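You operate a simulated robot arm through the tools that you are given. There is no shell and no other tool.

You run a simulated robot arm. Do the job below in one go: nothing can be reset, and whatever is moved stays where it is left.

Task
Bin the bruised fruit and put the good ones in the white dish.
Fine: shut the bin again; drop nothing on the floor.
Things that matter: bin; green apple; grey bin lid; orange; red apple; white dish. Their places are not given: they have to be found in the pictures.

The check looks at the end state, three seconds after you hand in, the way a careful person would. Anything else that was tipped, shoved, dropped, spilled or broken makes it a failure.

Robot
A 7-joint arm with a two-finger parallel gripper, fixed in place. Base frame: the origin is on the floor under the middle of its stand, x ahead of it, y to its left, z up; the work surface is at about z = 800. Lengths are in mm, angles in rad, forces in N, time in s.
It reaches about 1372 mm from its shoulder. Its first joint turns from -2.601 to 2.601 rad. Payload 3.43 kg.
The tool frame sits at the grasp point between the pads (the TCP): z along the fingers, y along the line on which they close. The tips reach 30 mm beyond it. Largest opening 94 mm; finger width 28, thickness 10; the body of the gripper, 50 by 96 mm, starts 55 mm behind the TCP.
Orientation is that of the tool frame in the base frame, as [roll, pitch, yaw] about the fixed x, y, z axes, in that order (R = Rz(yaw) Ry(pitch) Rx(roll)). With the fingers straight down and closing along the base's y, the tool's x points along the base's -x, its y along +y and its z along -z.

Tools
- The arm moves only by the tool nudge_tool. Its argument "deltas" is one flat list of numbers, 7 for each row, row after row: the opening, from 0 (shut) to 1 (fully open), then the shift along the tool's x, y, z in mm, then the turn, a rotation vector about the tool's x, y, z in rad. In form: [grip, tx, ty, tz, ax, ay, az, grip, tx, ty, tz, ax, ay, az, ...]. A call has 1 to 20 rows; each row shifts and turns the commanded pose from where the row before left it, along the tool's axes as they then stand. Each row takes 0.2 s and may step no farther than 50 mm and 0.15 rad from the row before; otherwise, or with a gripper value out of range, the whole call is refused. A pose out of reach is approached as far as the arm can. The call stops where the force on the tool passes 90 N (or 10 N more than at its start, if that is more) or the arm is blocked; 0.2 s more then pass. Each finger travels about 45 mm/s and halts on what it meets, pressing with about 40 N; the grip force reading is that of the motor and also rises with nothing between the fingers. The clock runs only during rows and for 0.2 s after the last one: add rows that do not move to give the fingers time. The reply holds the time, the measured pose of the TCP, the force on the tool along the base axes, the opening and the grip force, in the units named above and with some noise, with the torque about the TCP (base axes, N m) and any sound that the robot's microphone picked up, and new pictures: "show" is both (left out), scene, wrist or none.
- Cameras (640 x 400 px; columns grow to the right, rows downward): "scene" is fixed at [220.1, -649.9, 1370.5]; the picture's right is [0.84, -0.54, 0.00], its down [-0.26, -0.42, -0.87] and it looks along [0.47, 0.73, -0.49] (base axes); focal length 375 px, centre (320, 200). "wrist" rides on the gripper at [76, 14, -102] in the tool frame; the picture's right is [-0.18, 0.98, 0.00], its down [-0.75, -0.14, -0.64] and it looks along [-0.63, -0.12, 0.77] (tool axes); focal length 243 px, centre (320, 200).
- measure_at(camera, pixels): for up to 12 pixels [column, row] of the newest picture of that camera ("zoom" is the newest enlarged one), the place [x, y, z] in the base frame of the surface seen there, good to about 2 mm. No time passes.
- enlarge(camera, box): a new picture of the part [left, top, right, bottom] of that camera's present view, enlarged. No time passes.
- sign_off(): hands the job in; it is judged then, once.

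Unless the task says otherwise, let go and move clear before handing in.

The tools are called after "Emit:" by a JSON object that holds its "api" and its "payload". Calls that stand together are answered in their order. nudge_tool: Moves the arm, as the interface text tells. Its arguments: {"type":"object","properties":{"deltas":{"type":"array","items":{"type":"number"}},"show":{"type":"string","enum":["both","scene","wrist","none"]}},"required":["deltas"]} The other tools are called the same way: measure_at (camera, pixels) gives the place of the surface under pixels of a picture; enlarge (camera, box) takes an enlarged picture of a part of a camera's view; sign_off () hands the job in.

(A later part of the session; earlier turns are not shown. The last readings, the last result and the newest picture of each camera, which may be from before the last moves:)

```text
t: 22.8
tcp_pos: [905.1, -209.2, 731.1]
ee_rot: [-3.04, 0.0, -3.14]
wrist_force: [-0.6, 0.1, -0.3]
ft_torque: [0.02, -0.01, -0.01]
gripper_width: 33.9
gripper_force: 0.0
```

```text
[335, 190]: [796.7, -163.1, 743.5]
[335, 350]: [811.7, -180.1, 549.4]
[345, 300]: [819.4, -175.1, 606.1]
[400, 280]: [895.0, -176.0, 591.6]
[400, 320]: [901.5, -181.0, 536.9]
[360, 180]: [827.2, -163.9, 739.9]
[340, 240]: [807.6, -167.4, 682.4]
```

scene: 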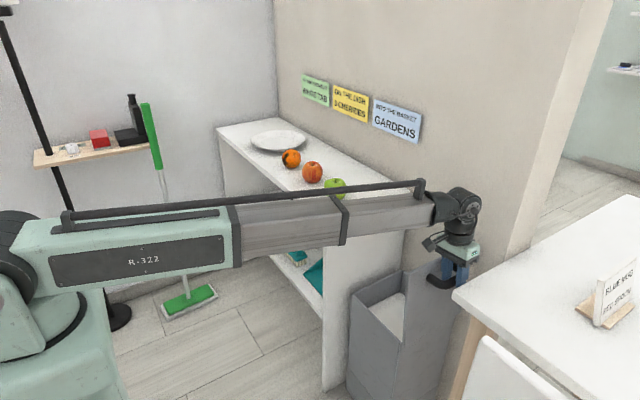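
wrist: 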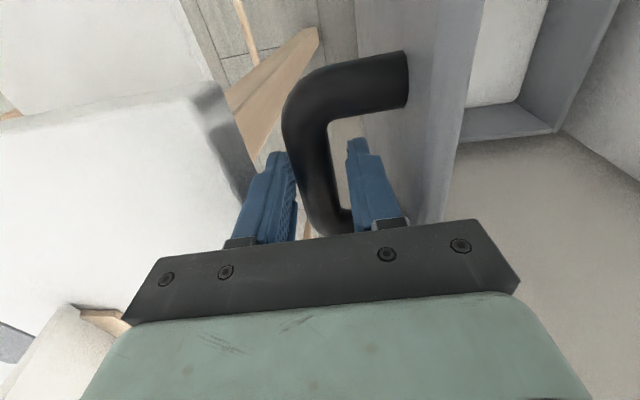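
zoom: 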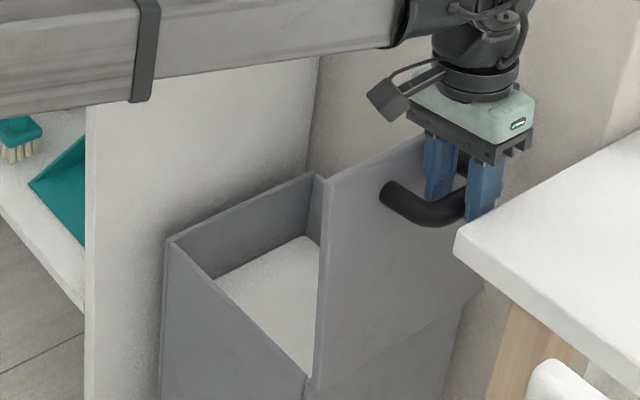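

The loosened fingers carry no force and the lid stayed at 85° (tip at y≈−163), so it appears to rest open. I'll centre the fingers on the bar and back out upward slowly, watching for any movement.

Emit:
{"api": "nudge_tool", "payload": {"deltas": [0.4, 0, -3, 0, 0, 0, 0, 0.4, 0, 0, -10, 0, 0, 0, 0.4, 0, 0, -10, 0, 0, 0, 0.4, 0, 0, -10, 0, 0, 0, 0.4, 0, 0, -10, 0, 0, 0, 0.4, 0, 0, -10, 0, 0, 0, 0.4, 0, 0, -15, 0, 0, 0, 0.4, 0, 0, -15, 0, 0, 0], "show": "both"}}

Emit:
{"api": "enlarge", "payload": {"camera": "scene", "box": [335, 210, 475, 350]}}

Emit:
{"api": "measure_at", "payload": {"camera": "zoom", "pixels": [[335, 190], [335, 350], [345, 300], [400, 280], [400, 320], [360, 180], [340, 240]]}}

```text
t: 24.6
tcp_pos: [906.3, -204.1, 811.3]
ee_rot: [-3.04, 0.0, -3.141]
wrist_force: [0.4, 0.5, 0.2]
ft_torque: [-0.03, 0.02, 0.01]
gripper_width: 37.6
gripper_force: 0.0
```

scene: 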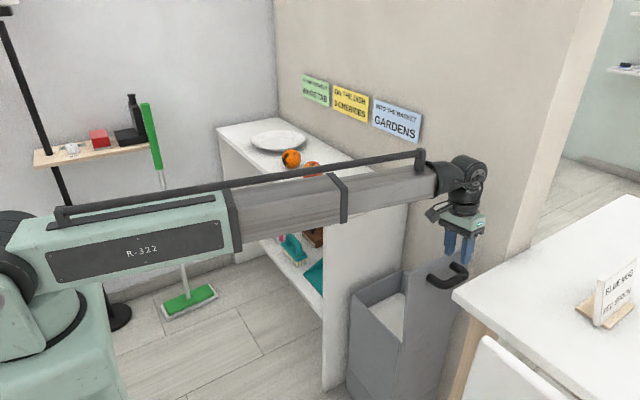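
wrist: 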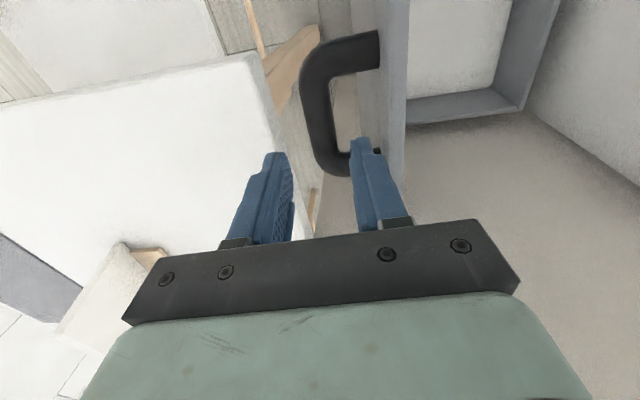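

```text
2.86 times, centred on (405, 280) of scene
```

zoom: 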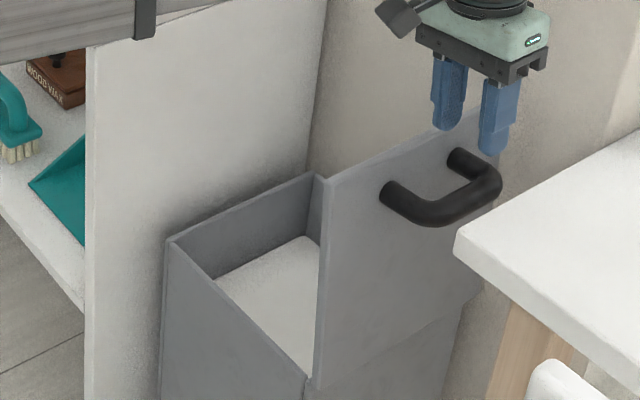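

```text
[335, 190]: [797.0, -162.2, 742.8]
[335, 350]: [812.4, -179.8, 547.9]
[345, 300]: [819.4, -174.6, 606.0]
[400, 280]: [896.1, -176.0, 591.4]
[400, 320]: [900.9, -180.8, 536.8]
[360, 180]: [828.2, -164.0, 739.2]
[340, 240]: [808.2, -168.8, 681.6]
```

The lid stands open on its own at 85°. I'll straighten the tool, rise to z≈1060 and travel over to look down at the orange.

Emit:
{"api": "nudge_tool", "payload": {"deltas": [0.4, 0, 0, -20, -0.102, 0, 0, 1, 0, 0, -48, 0, 0, 0, 1, 0, 0, -48, 0, 0, 0, 1, 0, 0, -48, 0, 0, 0, 1, 0, 0, -48, 0, 0, 0, 1, 0, 0, -48, 0, 0, 0, 1, 11.5, 46, 0, 0, 0, 0, 1, 11.5, 46, 0, 0, 0, 0, 1, 11.5, 46, 0, 0, 0, 0, 1, 11.5, 46, 0, 0, 0, 0, 1, 11.5, 46, 0, 0, 0, 0, 1, 11.5, 46, 0, 0, 0, 0, 1, 11.5, 46, 0, 0, 0, 0, 1, 11.5, 46, 0, 0, 0, 0, 1, 11.5, 46, 0, 0, 0, 0, 1, 11.5, 46, 0, 0, 0, 0, 1, 11.5, 46, 0, 0, 0, 0, 1, 11.5, 46, 0, 0, 0, 0, 1, 11.5, 46, 0, 0, 0, 0], "show": "both"}}

```text
t: 28.6
tcp_pos: [757.4, 393.8, 1072.6]
ee_rot: [-3.141, 0.0, 3.14]
wrist_force: [-0.2, 0.3, 0.5]
ft_torque: [0.0, -0.02, 0.0]
gripper_width: 93.8
gripper_force: 0.1
```

scene: 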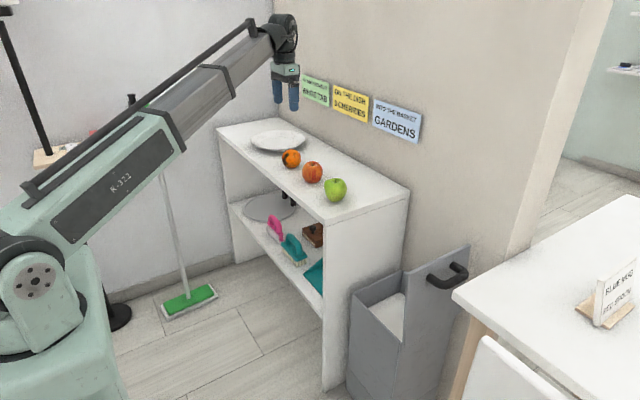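
wrist: 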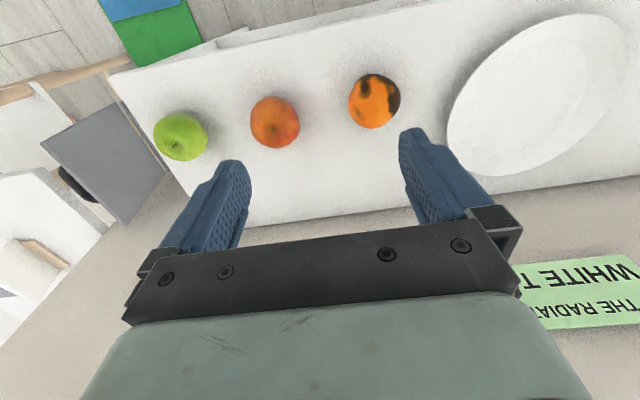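

The lid is still open in the scene at (435,270). I'll measure several surface points on each fruit in the wrist view to fit their centres and sizes.

Emit:
{"api": "measure_at", "payload": {"camera": "wrist", "pixels": [[375, 100], [355, 100], [395, 98], [374, 80], [374, 122], [362, 84], [388, 118], [390, 82], [360, 116]]}}

Emit:
{"api": "measure_at", "payload": {"camera": "wrist", "pixels": [[275, 121], [255, 121], [295, 121], [275, 102], [275, 142], [262, 106], [290, 138], [180, 137], [160, 137], [201, 137], [180, 118], [180, 157]]}}

Emit:
{"api": "measure_at", "payload": {"camera": "wrist", "pixels": [[540, 95], [448, 130], [460, 100], [520, 35], [600, 15], [620, 60], [560, 140], [500, 172], [470, 165], [490, 110], [580, 80], [530, 140]]}}

Emit:
{"api": "enlarge", "payload": {"camera": "wrist", "box": [330, 50, 430, 150]}}

```text
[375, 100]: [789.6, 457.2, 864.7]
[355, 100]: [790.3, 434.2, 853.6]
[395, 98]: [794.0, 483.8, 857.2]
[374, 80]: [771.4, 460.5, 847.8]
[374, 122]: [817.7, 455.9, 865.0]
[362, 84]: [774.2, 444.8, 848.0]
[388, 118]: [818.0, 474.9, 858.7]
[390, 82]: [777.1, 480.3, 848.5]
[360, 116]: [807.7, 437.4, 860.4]
```

```text
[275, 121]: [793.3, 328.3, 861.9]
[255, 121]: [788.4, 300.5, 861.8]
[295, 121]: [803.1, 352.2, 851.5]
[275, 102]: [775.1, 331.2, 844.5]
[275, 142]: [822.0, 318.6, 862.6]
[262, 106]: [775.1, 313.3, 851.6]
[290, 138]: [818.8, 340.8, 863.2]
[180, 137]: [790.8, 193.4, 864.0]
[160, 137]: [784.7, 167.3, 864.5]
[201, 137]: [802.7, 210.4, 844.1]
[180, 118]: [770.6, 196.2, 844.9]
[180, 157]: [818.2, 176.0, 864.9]
```

```text
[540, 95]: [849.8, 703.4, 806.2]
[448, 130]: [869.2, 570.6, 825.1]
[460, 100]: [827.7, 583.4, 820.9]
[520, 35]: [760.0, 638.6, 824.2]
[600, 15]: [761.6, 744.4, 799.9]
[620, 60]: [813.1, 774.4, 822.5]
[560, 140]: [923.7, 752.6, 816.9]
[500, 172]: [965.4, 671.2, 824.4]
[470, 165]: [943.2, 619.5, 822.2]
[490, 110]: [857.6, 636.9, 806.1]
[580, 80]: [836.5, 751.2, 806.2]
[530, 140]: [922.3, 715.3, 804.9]
```

```text
4.00 times, centred on (380, 100) of wrist
```

zoom: 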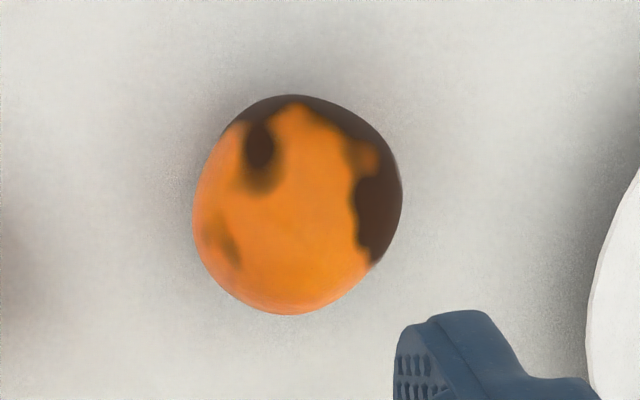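

The fits give the orange at about (803, 460) with R≈36, red at about (806, 321), green at about (801, 181), and the dish centre at about (861, 677). I'll move over the orange and go down to just above it.

Emit:
{"api": "nudge_tool", "payload": {"deltas": [1, -22.8, 33.1, 0, 0, 0, 0, 1, -22.8, 33.1, 0, 0, 0, 0, 1, 0, 0, 40, 0, 0, 0, 1, 0, 0, 40, 0, 0, 0, 1, 0, 0, 40, 0, 0, 0, 1, 0, 0, 30, 0, 0, 0, 1, 0, 0, 0, 0, 0, 0], "show": "both"}}

Emit:
{"api": "enlarge", "payload": {"camera": "wrist", "box": [200, 60, 480, 240]}}

```text
t: 30.2
tcp_pos: [801.3, 461.7, 919.9]
ee_rot: [-3.142, -0.001, -3.141]
wrist_force: [0.0, -0.5, -0.2]
ft_torque: [0.0, -0.01, 0.03]
gripper_width: 94.1
gripper_force: 0.1
```

scene: 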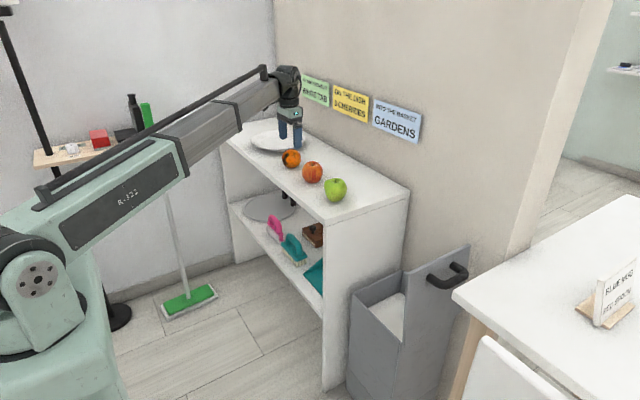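
wrist: 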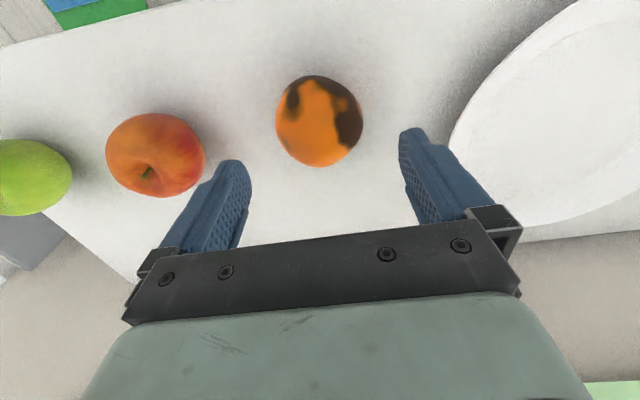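

```text
2.22 times, centred on (340, 150) of wrist
```

zoom: 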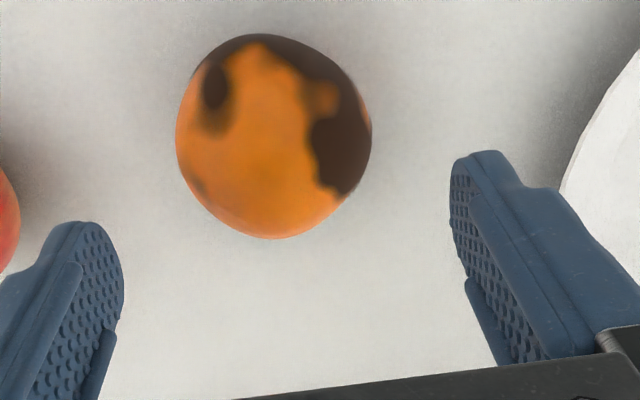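

The orange's silhouette centres at (319,121), which projects to about (800, 461), right under the grasp point. I'll go down to z≈838 and close.

Emit:
{"api": "nudge_tool", "payload": {"deltas": [1, 1, 0, 27.5, 0, 0, 0, 1, 0, 0, 27, 0, 0, 0, 1, 0, 0, 27, 0, 0, 0, 1, 0, 0, 0, 0, 0, 0, 0, 0, 0, 0, 0, 0, 0, 0, 0, 0, 0, 0, 0, 0, 0, 0, 0, 0, 0, 0, 0, 0, 0, 0, 0, 0, 0, 0], "show": "both"}}

```text
t: 32.0
tcp_pos: [800.6, 461.9, 839.6]
ee_rot: [-3.141, -0.001, 3.141]
wrist_force: [-0.1, -0.4, -0.1]
ft_torque: [-0.02, 0.0, 0.0]
gripper_width: 68.8
gripper_force: 39.8
```

scene: 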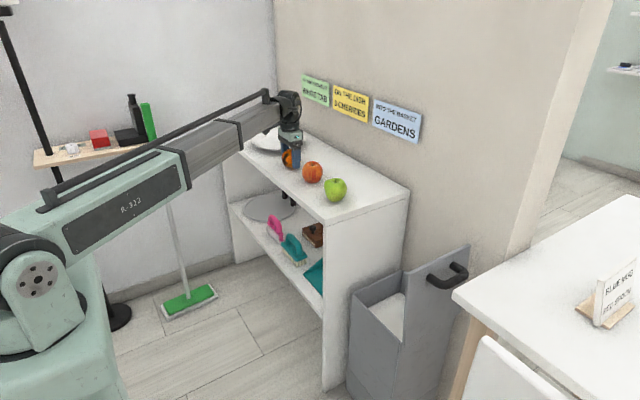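
wrist: 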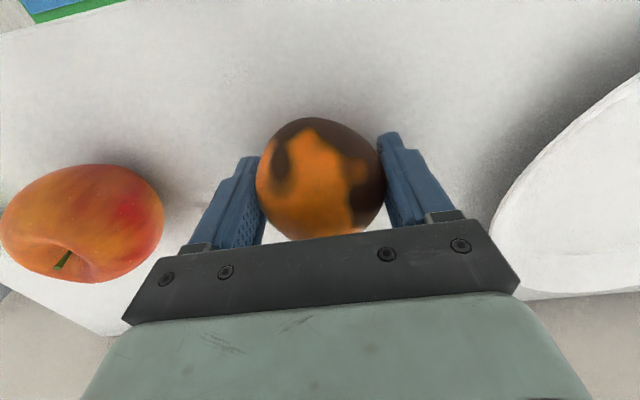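

The orange is gripped (68.8 mm, 40 N). I'll lift it straight up to z≈1050 and carry it to above the middle of the bin at (907, −45).

Emit:
{"api": "nudge_tool", "payload": {"deltas": [0, 0, 0, -20, 0, 0, 0, 0, 0, 0, -40, 0, 0, 0, 0, 0, 0, -45, 0, 0, 0, 0, 0, 0, -45, 0, 0, 0, 0, 0, 0, -45, 0, 0, 0, 0, 0, 0, -20, 0, 0, 0, 0, -9.7, -46.1, 0, 0, 0, 0, 0, -9.7, -46.1, 0, 0, 0, 0, 0, -9.7, -46.1, 0, 0, 0, 0, 0, -9.7, -46.1, 0, 0, 0, 0, 0, -9.7, -46.1, 0, 0, 0, 0, 0, -9.7, -46.1, 0, 0, 0, 0, 0, -9.7, -46.1, 0, 0, 0, 0, 0, -9.7, -46.1, 0, 0, 0, 0, 0, -9.7, -46.1, 0, 0, 0, 0, 0, -9.7, -46.1, 0, 0, 0, 0, 0, -9.7, -46.1, 0, 0, 0, 0, 0, 0, 0, 0, 0, 0, 0], "show": "both"}}

```text
t: 35.8
tcp_pos: [909.3, -43.8, 1053.6]
ee_rot: [-3.141, 0.0, -3.141]
wrist_force: [0.2, 1.6, -2.0]
ft_torque: [-0.03, 0.0, 0.02]
gripper_width: 68.5
gripper_force: 40.1
```

scene: 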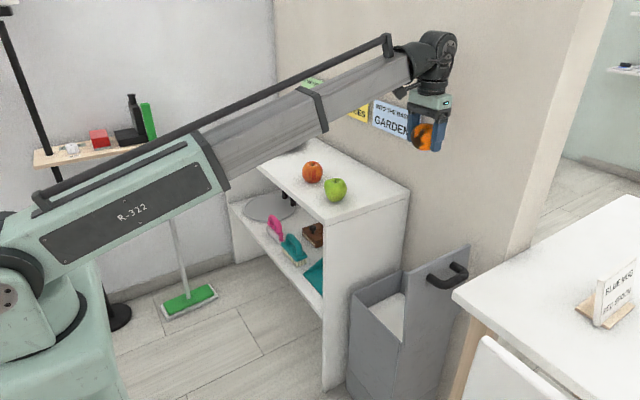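
wrist: 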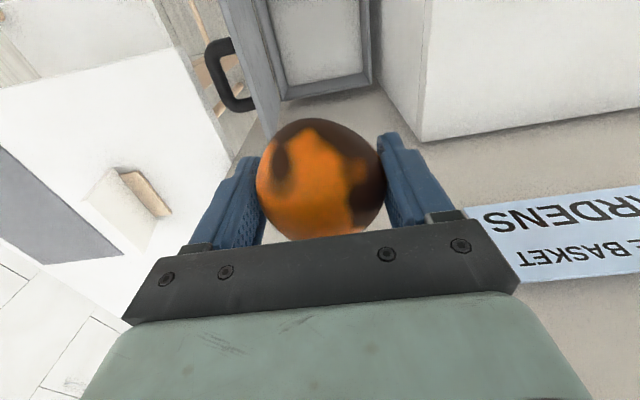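

The orange is still held at (425,135), and the bin opening is directly below with the lid open. I'll lower straight down to about z=620 and check clearances.

Emit:
{"api": "nudge_tool", "payload": {"deltas": [0, 0, 0, 43.3, 0, 0, 0, 0, 0, 0, 43.3, 0, 0, 0, 0, 0, 0, 43.3, 0, 0, 0, 0, 0, 0, 43.3, 0, 0, 0, 0, 0, 0, 43.3, 0, 0, 0, 0, 0, 0, 43.3, 0, 0, 0, 0, 0, 0, 43.3, 0, 0, 0, 0, 0, 0, 43.3, 0, 0, 0, 0, 0, 0, 43.3, 0, 0, 0, 0, 0, 0, 43.3, 0, 0, 0, 0, 0, 0, 0, 0, 0, 0], "show": "both"}}

Emit:
{"api": "enlarge", "payload": {"camera": "scene", "box": [335, 200, 495, 340]}}

```text
t: 38.2
tcp_pos: [907.7, -43.9, 618.6]
ee_rot: [3.141, -0.001, 3.141]
wrist_force: [0.9, 0.0, -2.1]
ft_torque: [0.03, -0.01, -0.02]
gripper_width: 68.6
gripper_force: 40.9
```

scene: 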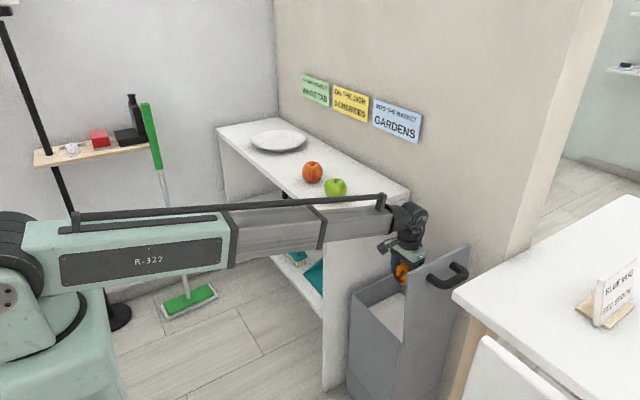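
wrist: 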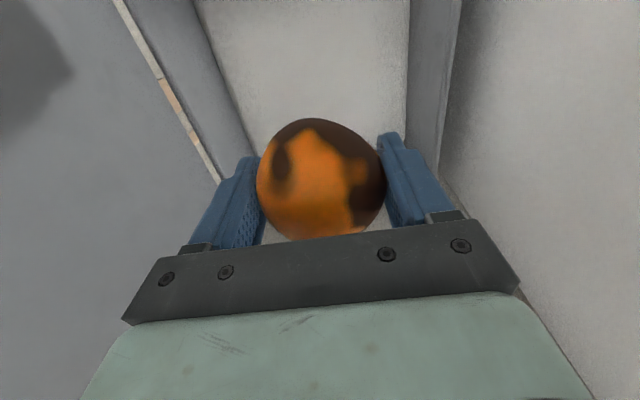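

```text
2.86 times, centred on (415, 270) of scene
```

zoom: 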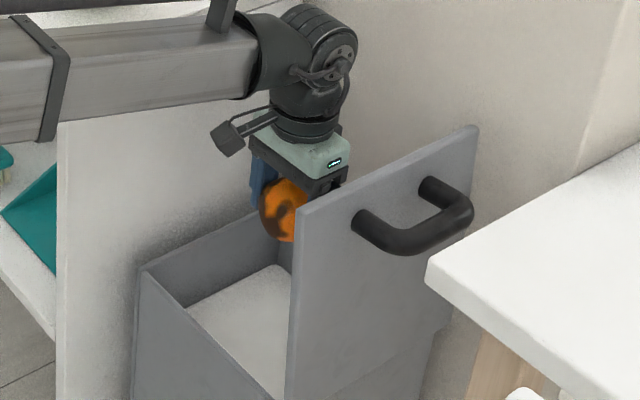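

There is good clearance on all sides. I'll lower the orange 140 mm further into the bin, to just above the z=411 floor, release it and come back up a little.

Emit:
{"api": "nudge_tool", "payload": {"deltas": [0, 0, 0, 35, 0, 0, 0, 0, 0, 0, 35, 0, 0, 0, 0, 0, 0, 35, 0, 0, 0, 0, 0, 0, 33, 0, 0, 0, 0, 0, 0, 0, 0, 0, 0, 0.85, 0, 0, 0, 0, 0, 0, 1, 0, 0, 0, 0, 0, 0, 1, 0, 0, 0, 0, 0, 0, 1, 0, 0, 0, 0, 0, 0, 1, 0, 0, -30, 0, 0, 0, 1, 0, 0, -40, 0, 0, 0, 1, 0, 0, -40, 0, 0, 0, 1, 0, 0, -40, 0, 0, 0, 1, 0, 0, -40, 0, 0, 0], "show": "both"}}

Emit:
{"api": "enlarge", "payload": {"camera": "scene", "box": [335, 200, 495, 340]}}

```text
t: 41.2
tcp_pos: [907.8, -44.8, 674.0]
ee_rot: [-3.141, 0.0, -3.141]
wrist_force: [-0.7, -1.0, 0.5]
ft_torque: [0.0, 0.03, 0.0]
gripper_width: 93.9
gripper_force: 0.2
```

scene: 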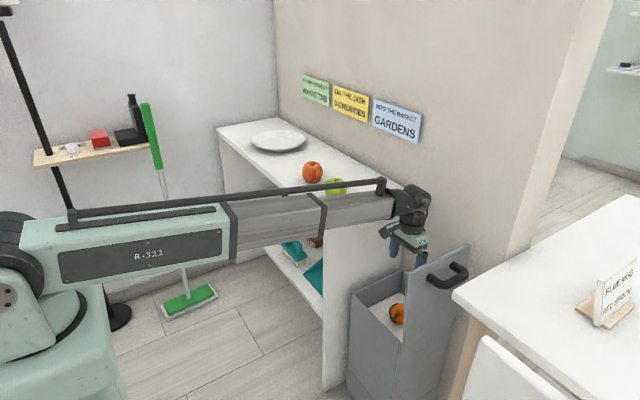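
wrist: 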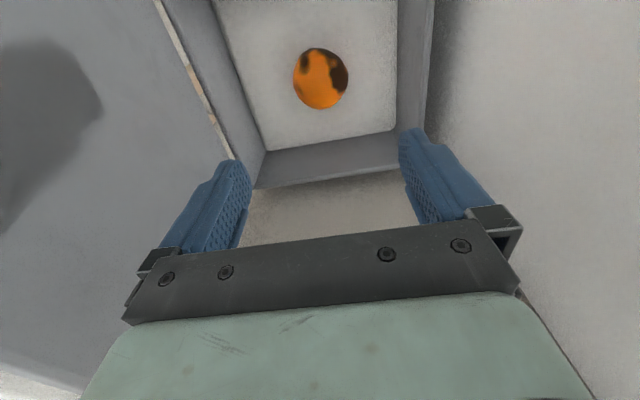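

```text
2.86 times, centred on (415, 270) of scene
```

zoom: 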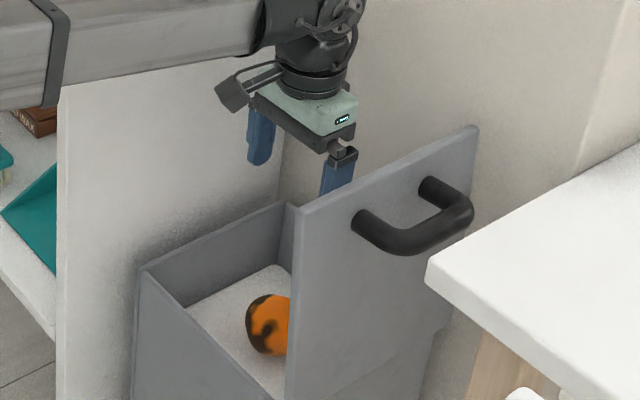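

The orange is in the bin at scene (398,315) and the lid is still up. I'll leave the bin open until I've seen the undersides of the apples, and go to the red apple now.

Emit:
{"api": "nudge_tool", "payload": {"deltas": [1, 0, 0, -47, 0, 0, 0, 1, 0, 0, -47, 0, 0, 0, 1, 0, 0, -47, 0, 0, 0, 1, 0, 0, -47, 0, 0, 0, 1, 0, 0, -47, 0, 0, 0, 1, 0, 0, -47, 0, 0, 0, 1, 0, 0, -47, 0, 0, 0, 1, 0, 0, -47, 0, 0, 0, 1, 12.75, 45.75, 0, 0, 0, 0, 1, 12.75, 45.75, 0, 0, 0, 0, 1, 12.75, 45.75, 0, 0, 0, 0, 1, 12.75, 45.75, 0, 0, 0, 0, 1, 12.75, 45.75, 0, 0, 0, 0, 1, 12.75, 45.75, 0, 0, 0, 0, 1, 12.75, 45.75, 0, 0, 0, 0, 1, 12.75, 45.75, 0, 0, 0, 0, 1, 0, 0, 43, 0, 0, 0, 1, 0, 0, 43, 0, 0, 0, 1, 0, 0, 43, 0, 0, 0, 1, 0, 0, 0, 0, 0, 0], "show": "both"}}

Emit:
{"api": "enlarge", "payload": {"camera": "wrist", "box": [200, 60, 480, 240]}}

```text
t: 45.4
tcp_pos: [805.3, 321.0, 919.5]
ee_rot: [3.141, 0.001, 3.141]
wrist_force: [-0.8, -0.6, -1.0]
ft_torque: [0.0, 0.01, 0.0]
gripper_width: 93.9
gripper_force: 0.1
```

scene: 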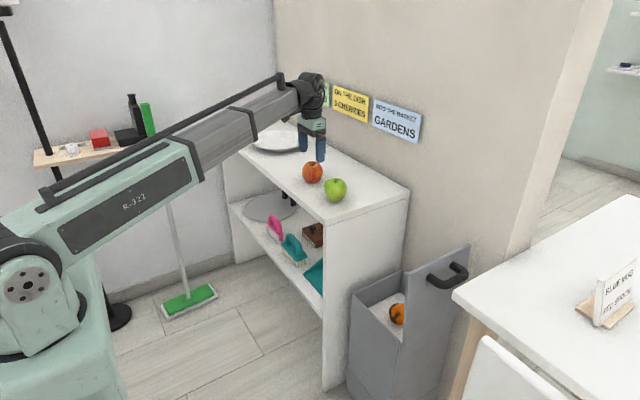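
wrist: 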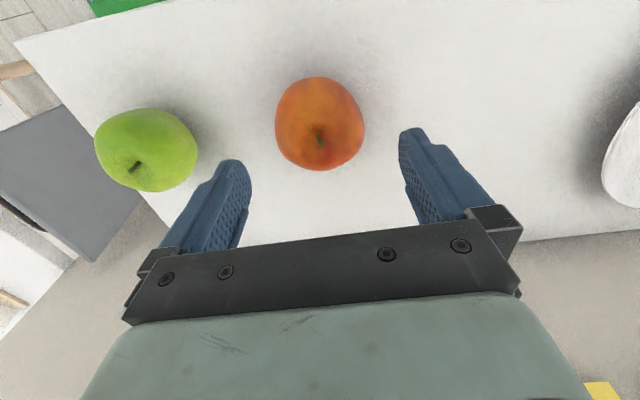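

```text
2.22 times, centred on (340, 150) of wrist
```

zoom: 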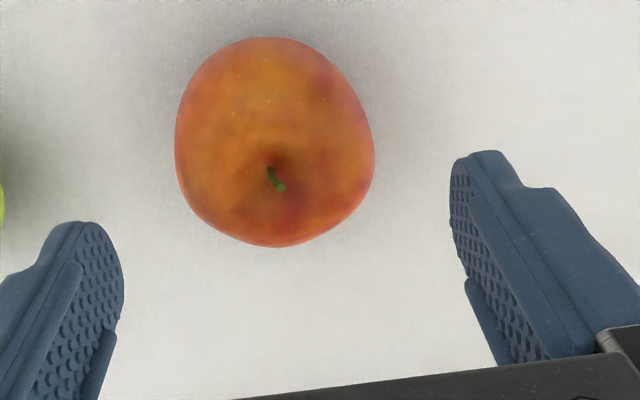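

The red apple centres at pixel (319,123), which is about (804, 320), directly under the grasp point, and its skin is clean. I'll go down, grip it and lift it clear.

Emit:
{"api": "nudge_tool", "payload": {"deltas": [1, 1, 0, 26, 0, 0, 0, 1, 0, 0, 26, 0, 0, 0, 1, 0, 0, 25, 0, 0, 0, 1, 0, 0, 0, 0, 0, 0, 0, 0, 0, 0, 0, 0, 0, 0, 0, 0, 0, 0, 0, 0, 0, 0, 0, 0, 0, 0, 0, 0, 0, 0, 0, 0, 0, 0, 0, 0, 0, -20, 0, 0, 0, 0, 0, 0, -40, 0, 0, 0, 0, 0, 0, -45, 0, 0, 0, 0, 0, 0, -45, 0, 0, 0, 0, 0, 0, -45, 0, 0, 0], "show": "both"}}

```text
t: 48.2
tcp_pos: [805.2, 321.3, 1038.4]
ee_rot: [-3.141, -0.001, 3.14]
wrist_force: [-0.6, -0.1, -0.9]
ft_torque: [0.01, -0.01, -0.02]
gripper_width: 68.5
gripper_force: 39.7
```

scene: 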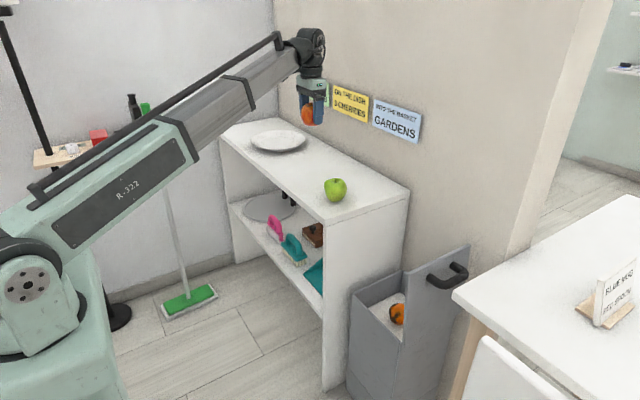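
wrist: 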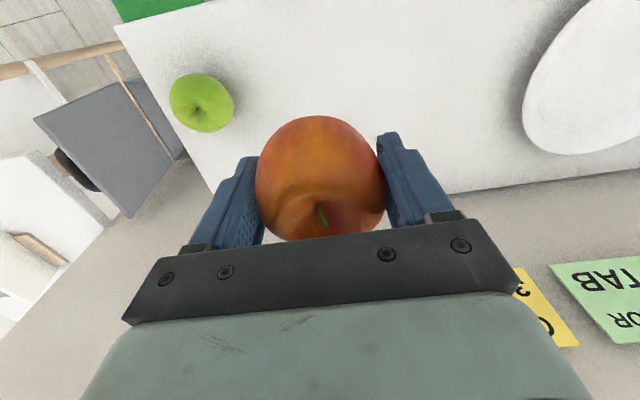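

The red apple is held securely (68.5 mm) and clean on every side I can see. "Good ones" is plural, so with the orange binned both apples go in the dish. I'll measure the dish rim precisely to choose placement spots.

Emit:
{"api": "enlarge", "payload": {"camera": "scene", "box": [240, 115, 320, 165]}}

Emit:
{"api": "measure_at", "payload": {"camera": "zoom", "pixels": [[310, 200], [200, 200], [400, 200], [300, 150], [300, 260], [100, 180], [520, 190], [300, 125], [320, 290], [160, 130], [460, 130], [450, 270]]}}

```text
8.00 times, centred on (280, 140) of scene
```

zoom: 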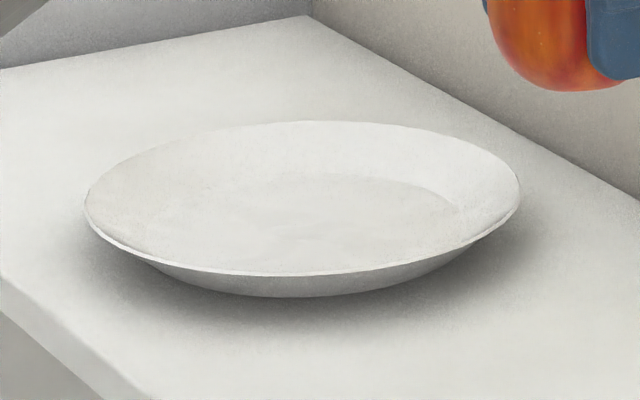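

```text
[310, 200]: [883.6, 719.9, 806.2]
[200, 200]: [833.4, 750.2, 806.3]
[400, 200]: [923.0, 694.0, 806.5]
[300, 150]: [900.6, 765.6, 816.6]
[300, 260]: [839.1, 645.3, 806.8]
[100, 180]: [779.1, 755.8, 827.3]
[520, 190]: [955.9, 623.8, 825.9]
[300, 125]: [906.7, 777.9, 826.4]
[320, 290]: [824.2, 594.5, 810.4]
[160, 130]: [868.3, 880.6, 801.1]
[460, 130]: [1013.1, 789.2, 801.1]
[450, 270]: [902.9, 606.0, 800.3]
```

The dish fits a circle centred at about (862, 681) with rim R≈110, and its flat floor is at z≈806 out to r≈75. I'll carry the red apple to (901, 681) and lower it partway.

Emit:
{"api": "nudge_tool", "payload": {"deltas": [0, -12, 45, 0, 0, 0, 0, 0, -12, 45, 0, 0, 0, 0, 0, -12, 45, 0, 0, 0, 0, 0, -12, 45, 0, 0, 0, 0, 0, -12, 45, 0, 0, 0, 0, 0, -12, 45, 0, 0, 0, 0, 0, -12, 45, 0, 0, 0, 0, 0, -12, 45, 0, 0, 0, 0, 0, 0, 0, 46, 0, 0, 0, 0, 0, 0, 46, 0, 0, 0, 0, 0, 0, 46, 0, 0, 0, 0, 0, 0, 0, 0, 0, 0], "show": "both"}}

Emit:
{"api": "enlarge", "payload": {"camera": "scene", "box": [230, 70, 350, 170]}}

```text
t: 50.8
tcp_pos: [901.4, 682.0, 900.1]
ee_rot: [-3.141, -0.001, 3.142]
wrist_force: [1.0, -0.1, -1.7]
ft_torque: [0.01, -0.02, -0.01]
gripper_width: 68.3
gripper_force: 40.2
```

scene: 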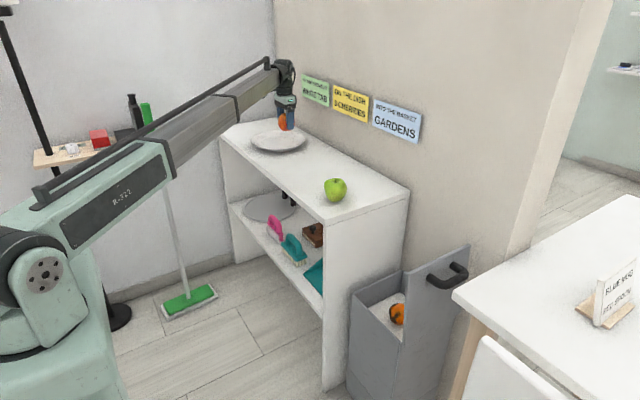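
wrist: 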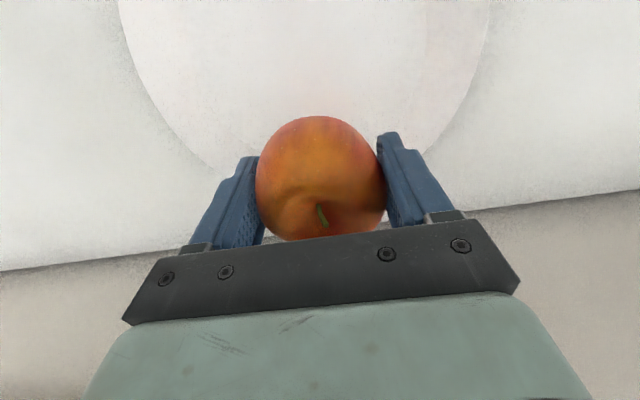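

```text
4.00 times, centred on (290, 120) of scene
```

zoom: 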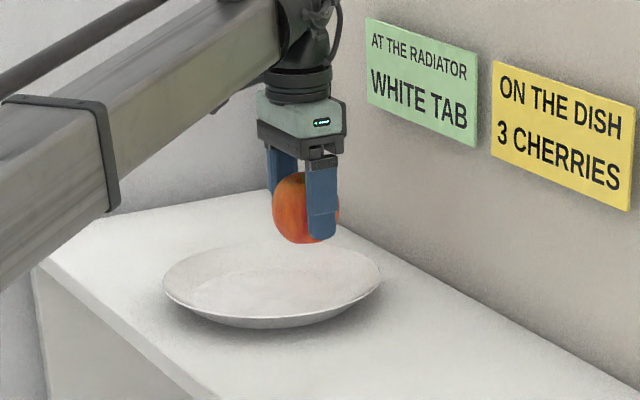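

The apple hangs over the dish in line with its centre in y. I'll lower it to just above the dish floor and feel for contact.

Emit:
{"api": "nudge_tool", "payload": {"deltas": [0, 0, 0, 20, 0, 0, 0, 0, 0, 0, 20, 0, 0, 0, 0, 0, 0, 9, 0, 0, 0, 0, 0, 0, 1.5, 0, 0, 0, 0, 0, 0, 0, 0, 0, 0], "show": "scene"}}

Emit:
{"api": "enlarge", "payload": {"camera": "scene", "box": [240, 90, 330, 165]}}

```text
t: 52.0
tcp_pos: [900.3, 681.7, 849.8]
ee_rot: [-3.141, -0.001, -3.14]
wrist_force: [1.0, 1.3, -2.1]
ft_torque: [0.0, -0.02, -0.01]
gripper_width: 68.6
gripper_force: 40.3
```

scene: 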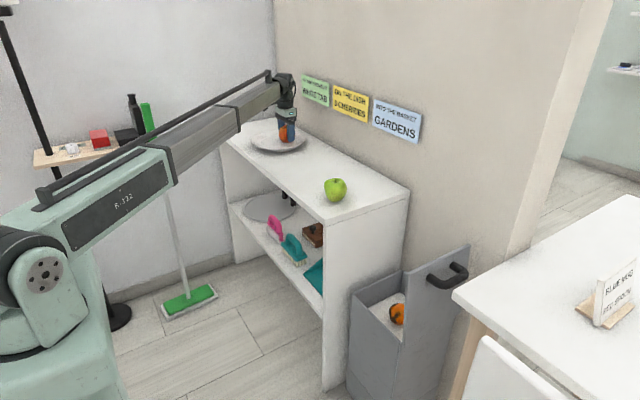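

```text
5.33 times, centred on (285, 128) of scene
```

zoom: 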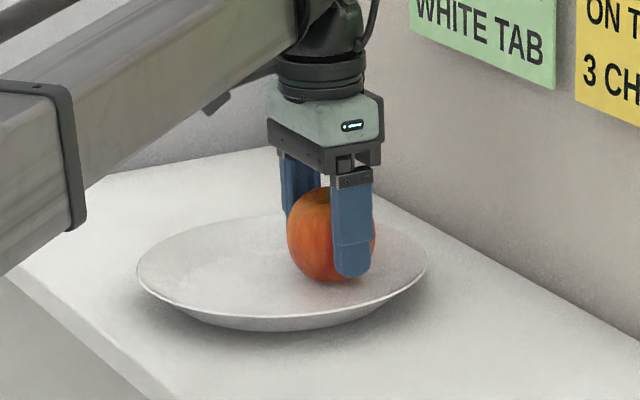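

The force still shows only the apple's weight (−2 N), so it is just off the floor. I'll ease down 1 mm at a time until it touches.

Emit:
{"api": "nudge_tool", "payload": {"deltas": [0, 0, 0, 1, 0, 0, 0, 0, 0, 0, 1, 0, 0, 0, 0, 0, 0, 0, 0, 0, 0], "show": "none"}}

```text
t: 52.8
tcp_pos: [899.5, 681.4, 849.2]
ee_rot: [3.14, 0.001, -3.14]
wrist_force: [0.4, 0.0, 5.9]
ft_torque: [0.01, -0.03, 0.01]
gripper_width: 68.3
gripper_force: 40.0
```

The reading went to +6 N, so the apple is resting on the dish. I'll ease off 0.7 mm, open the fingers and rise straight up.

Emit:
{"api": "nudge_tool", "payload": {"deltas": [0, 0, 0, -0.7, 0, 0, 0, 0.78, 0, 0, 0, 0, 0, 0, 0.82, 0, 0, 0, 0, 0, 0, 0.95, 0, 0, 0, 0, 0, 0, 0.95, 0, 0, 0, 0, 0, 0, 0.95, 0, 0, -20, 0, 0, 0, 0.95, 0, 0, -30, 0, 0, 0, 0.95, 0, 0, -45, 0, 0, 0, 1, 0, 0, -45, 0, 0, 0, 1, 0, 0, -45, 0, 0, 0], "show": "both"}}

Emit:
{"api": "enlarge", "payload": {"camera": "scene", "box": [240, 90, 330, 165]}}

```text
t: 55.0
tcp_pos: [901.7, 681.1, 1032.8]
ee_rot: [-3.141, 0.002, 3.142]
wrist_force: [0.2, 0.2, -0.3]
ft_torque: [-0.04, 0.0, 0.0]
gripper_width: 94.2
gripper_force: 0.0
```

scene: 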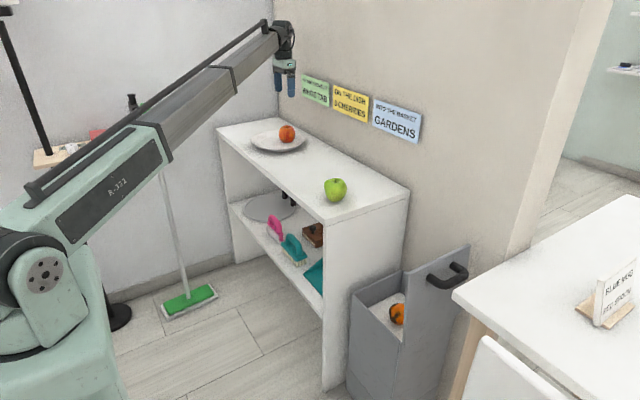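
wrist: 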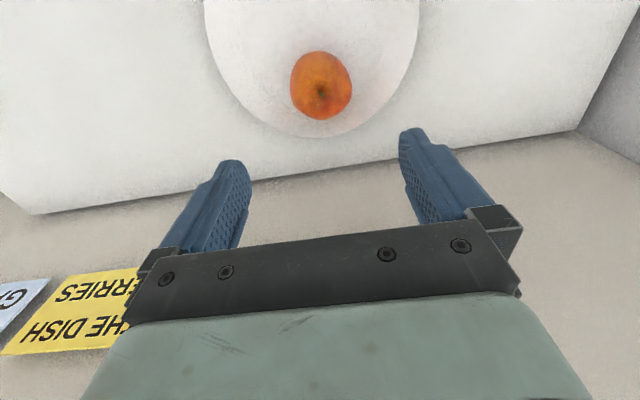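

```text
5.33 times, centred on (285, 128) of scene
```

zoom: 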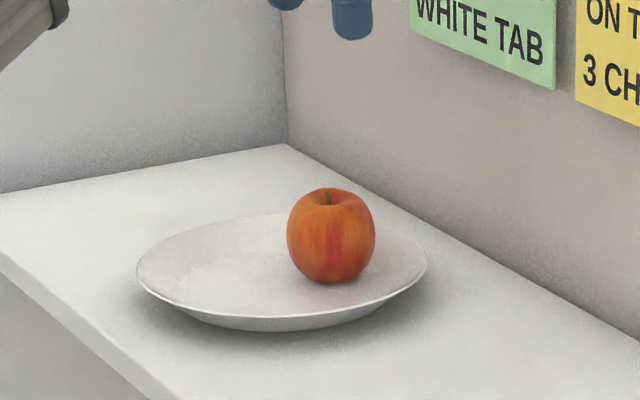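

The red apple stands upright in the dish at (287,133). Next is the green apple: I'll travel to above (802, 181) and down to z≈920.

Emit:
{"api": "nudge_tool", "payload": {"deltas": [1, 9.1, -45.5, 0, 0, 0, 0, 1, 9.1, -45.5, 0, 0, 0, 0, 1, 9.1, -45.5, 0, 0, 0, 0, 1, 9.1, -45.5, 0, 0, 0, 0, 1, 9.1, -45.5, 0, 0, 0, 0, 1, 9.1, -45.5, 0, 0, 0, 0, 1, 9.1, -45.5, 0, 0, 0, 0, 1, 9.1, -45.5, 0, 0, 0, 0, 1, 9.1, -45.5, 0, 0, 0, 0, 1, 9.1, -45.5, 0, 0, 0, 0, 1, 9.1, -45.5, 0, 0, 0, 0, 1, 0, 0, 37.7, 0, 0, 0, 1, 0, 0, 37.7, 0, 0, 0, 1, 0, 0, 37.7, 0, 0, 0, 1, 0, 0, 0, 0, 0, 0], "show": "both"}}

Emit:
{"api": "enlarge", "payload": {"camera": "wrist", "box": [200, 60, 480, 240]}}

```text
t: 58.2
tcp_pos: [800.2, 181.1, 920.5]
ee_rot: [-3.141, 0.001, -3.14]
wrist_force: [-0.2, -0.5, -0.4]
ft_torque: [0.0, -0.01, -0.01]
gripper_width: 93.7
gripper_force: 0.1
```

scene: 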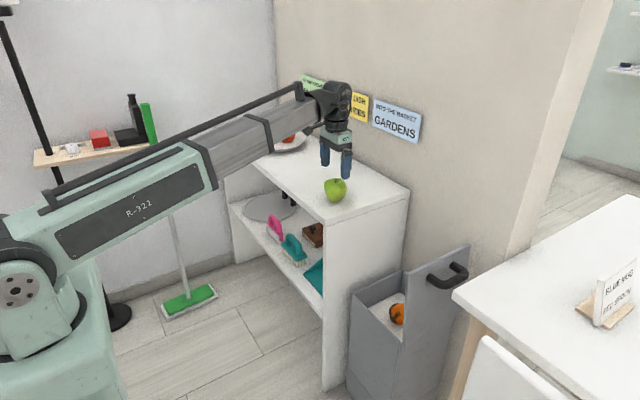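
wrist: 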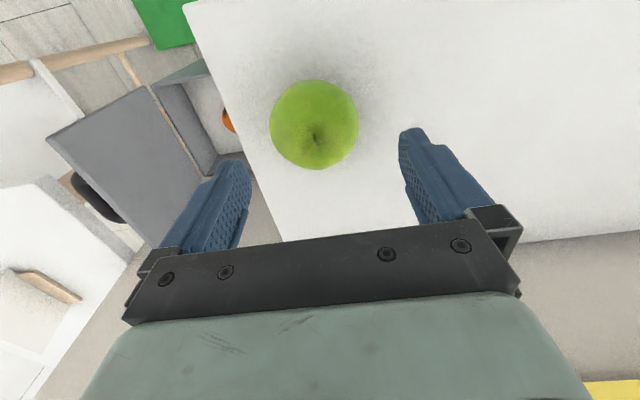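

```text
2.22 times, centred on (340, 150) of wrist
```

zoom: 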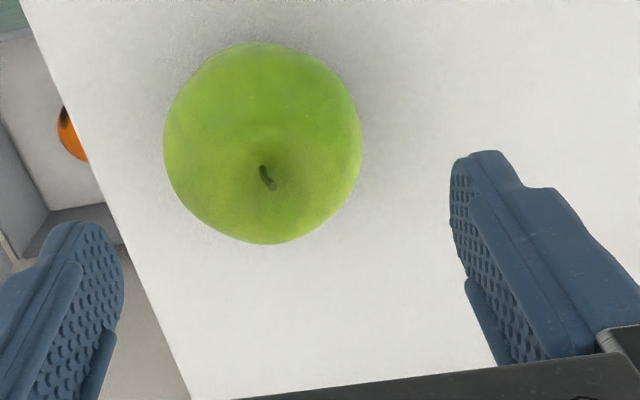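

The green apple's silhouette centres at (314,124), which projects to about (799, 176). I'll shift −5 mm in y, go down, grip and lift.

Emit:
{"api": "nudge_tool", "payload": {"deltas": [1, 1, -5, 0, 0, 0, 0, 1, 0, 0, 26, 0, 0, 0, 1, 0, 0, 26, 0, 0, 0, 1, 0, 0, 26, 0, 0, 0, 1, 0, 0, 0, 0, 0, 0, 0, 0, 0, 0, 0, 0, 0, 0, 0, 0, 0, 0, 0, 0, 0, 0, 0, 0, 0, 0, 0, 0, 0, 0, 0, 0, 0, 0, 0, 0, 0, -20, 0, 0, 0, 0, 0, 0, -40, 0, 0, 0, 0, 0, 0, -45, 0, 0, 0, 0, 0, 0, -45, 0, 0, 0, 0, 0, 0, -45, 0, 0, 0], "show": "both"}}

```text
t: 61.2
tcp_pos: [799.9, 175.6, 1038.1]
ee_rot: [3.141, 0.002, 3.141]
wrist_force: [0.4, 0.3, -1.9]
ft_torque: [-0.01, -0.01, -0.05]
gripper_width: 68.5
gripper_force: 40.2
```

scene: 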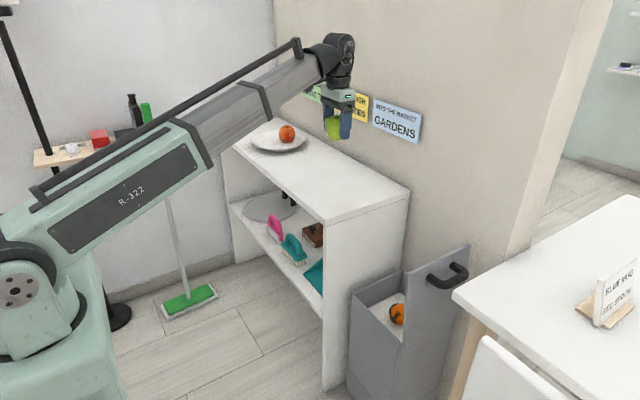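
wrist: 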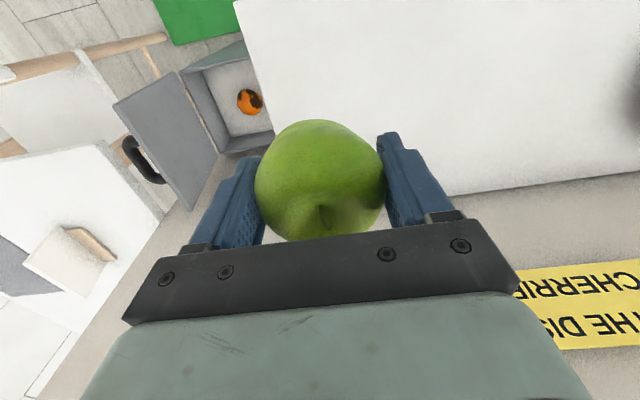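

The green apple is held (68.5 mm) and clean. I'll carry it to (820, 681), beside the red one on the −x side, and lower it partway.

Emit:
{"api": "nudge_tool", "payload": {"deltas": [0, -1.8, 46, 0, 0, 0, 0, 0, -1.8, 46, 0, 0, 0, 0, 0, -1.8, 46, 0, 0, 0, 0, 0, -1.8, 46, 0, 0, 0, 0, 0, -1.8, 46, 0, 0, 0, 0, 0, -1.8, 46, 0, 0, 0, 0, 0, -1.8, 46, 0, 0, 0, 0, 0, -1.8, 46, 0, 0, 0, 0, 0, -1.8, 46, 0, 0, 0, 0, 0, -1.8, 46, 0, 0, 0, 0, 0, -1.8, 46, 0, 0, 0, 0, 0, 0, 0, 46, 0, 0, 0, 0, 0, 0, 46, 0, 0, 0, 0, 0, 0, 40, 0, 0, 0, 0, 0, 0, 0, 0, 0, 0], "show": "both"}}

Emit:
{"api": "enlarge", "payload": {"camera": "scene", "box": [240, 90, 330, 165]}}

```text
t: 64.4
tcp_pos: [817.8, 680.7, 905.7]
ee_rot: [3.14, 0.001, 3.14]
wrist_force: [-0.7, -0.9, -1.0]
ft_torque: [0.0, 0.02, 0.02]
gripper_width: 68.1
gripper_force: 40.1
```

scene: 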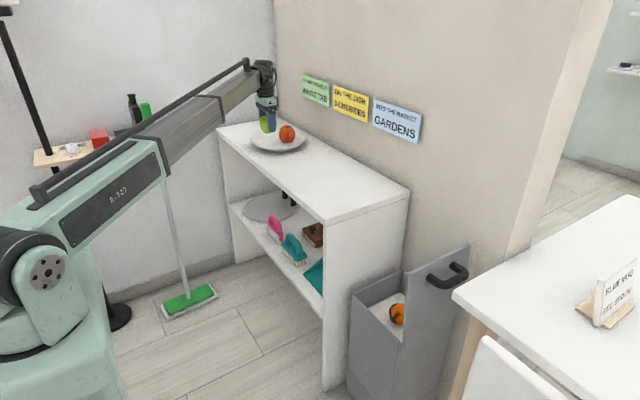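
wrist: 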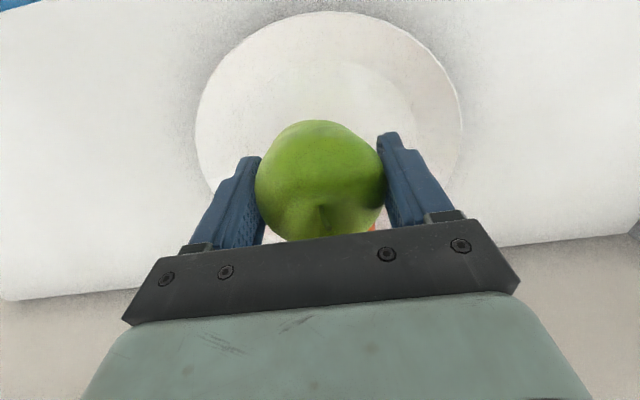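

```text
5.33 times, centred on (285, 128) of scene
```

zoom: 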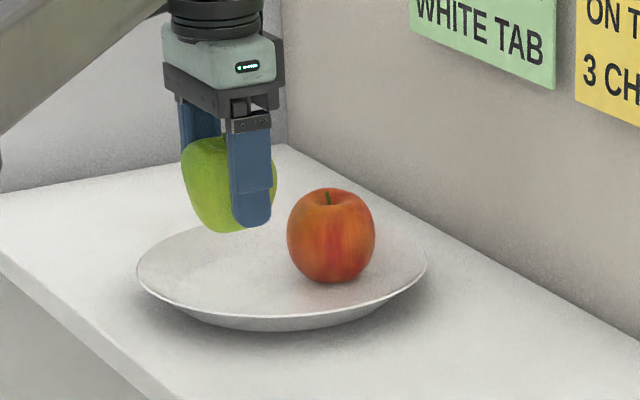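

The green apple has about 10 mm clearance to the red one. I'll lower it to just above the dish floor.

Emit:
{"api": "nudge_tool", "payload": {"deltas": [0, 0, 0, 20, 0, 0, 0, 0, 0, 0, 20, 0, 0, 0, 0, 0, 0, 14, 0, 0, 0, 0, 0, 0, 1, 0, 0, 0, 0, 0, 0, 0, 0, 0, 0], "show": "scene"}}

Emit:
{"api": "enlarge", "payload": {"camera": "scene", "box": [240, 90, 330, 165]}}

```text
t: 65.6
tcp_pos: [818.9, 682.8, 849.6]
ee_rot: [3.141, 0.002, -3.141]
wrist_force: [0.2, -0.2, -0.9]
ft_torque: [-0.04, 0.01, -0.01]
gripper_width: 68.5
gripper_force: 39.9
```

scene: 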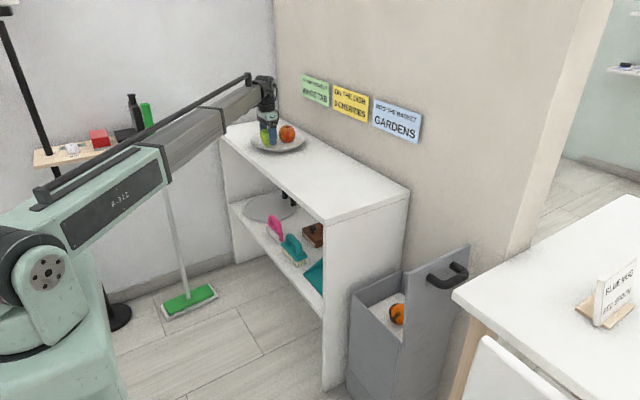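

```text
5.33 times, centred on (285, 128) of scene
```

zoom: 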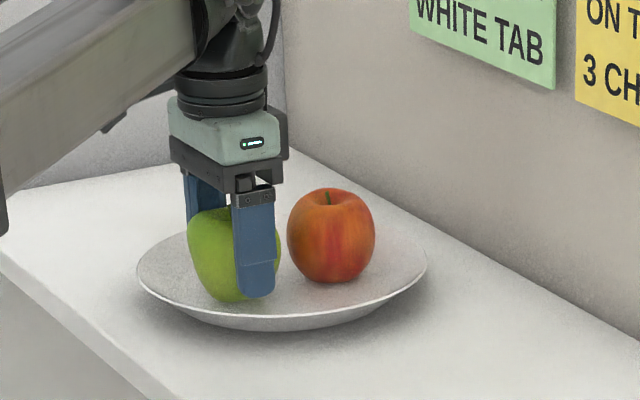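

The apple is now just over the dish floor and not yet loaded (−0.9 N). I'll ease down 1 mm at a time until it touches.

Emit:
{"api": "nudge_tool", "payload": {"deltas": [0, 0, 0, 1, 0, 0, 0, 0, 0, 0, 0, 0, 0, 0], "show": "none"}}

```text
t: 66.2
tcp_pos: [818.9, 681.0, 848.8]
ee_rot: [-3.141, -0.002, 3.141]
wrist_force: [0.2, 0.0, -2.4]
ft_torque: [0.02, 0.04, 0.02]
gripper_width: 68.3
gripper_force: 39.8
```

There is no contact yet (−2.4 N is just the apple's weight), so I'll step down again.

Emit:
{"api": "nudge_tool", "payload": {"deltas": [0, 0, 0, 0.8, 0, 0, 0, 0, 0, 0, 0.8, 0, 0, 0, 0, 0, 0, 0, 0, 0, 0], "show": "none"}}

```text
t: 67.0
tcp_pos: [818.8, 681.5, 849.2]
ee_rot: [-3.141, -0.001, -3.142]
wrist_force: [0.4, -0.2, 8.9]
ft_torque: [-0.06, -0.06, -0.01]
gripper_width: 68.4
gripper_force: 40.3
```

The reading is +9 N, so the green apple is resting on the dish. I'll ease off slightly, open the fingers and rise straight up.

Emit:
{"api": "nudge_tool", "payload": {"deltas": [0, 0, 0, -0.9, 0, 0, 0, 0.78, 0, 0, 0, 0, 0, 0, 0.82, 0, 0, 0, 0, 0, 0, 0.92, 0, 0, 0, 0, 0, 0, 0.92, 0, 0, 0, 0, 0, 0, 0.92, 0, 0, -20, 0, 0, 0, 0.92, 0, 0, -30, 0, 0, 0, 0.92, 0, 0, -45, 0, 0, 0, 0.92, 0, 0, -45, 0, 0, 0, 0.92, 0, 0, -45, 0, 0, 0, 0.92, 0, 0, -30, 0, 0, 0], "show": "both"}}

Emit:
{"api": "enlarge", "payload": {"camera": "scene", "box": [240, 90, 330, 165]}}

```text
t: 69.4
tcp_pos: [818.7, 682.6, 1063.2]
ee_rot: [3.141, 0.001, -3.141]
wrist_force: [0.5, -0.2, -0.6]
ft_torque: [-0.03, 0.02, -0.02]
gripper_width: 86.5
gripper_force: 0.0
```

scene: 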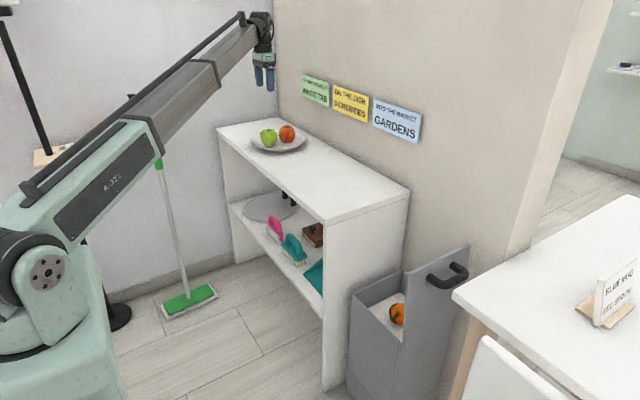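
wrist: 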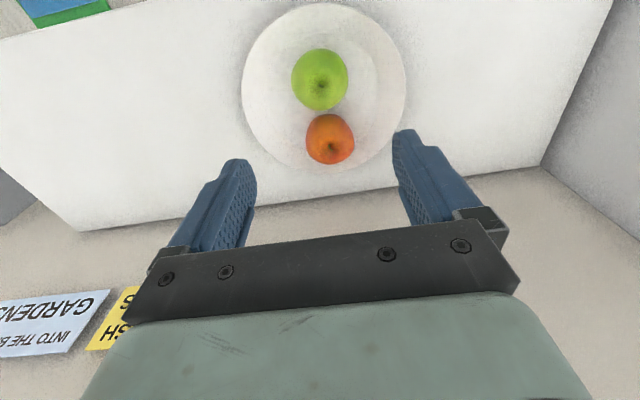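

```text
5.33 times, centred on (285, 128) of scene
```

zoom: 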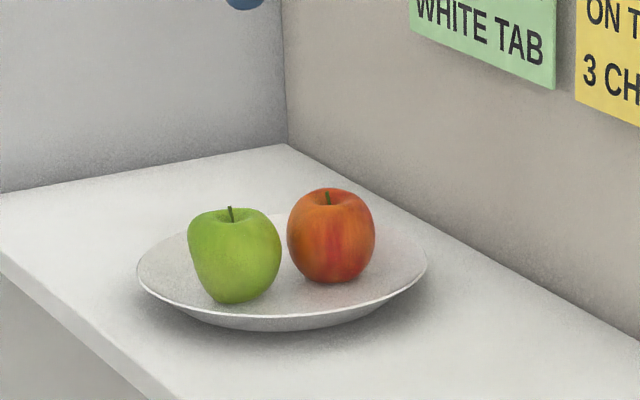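

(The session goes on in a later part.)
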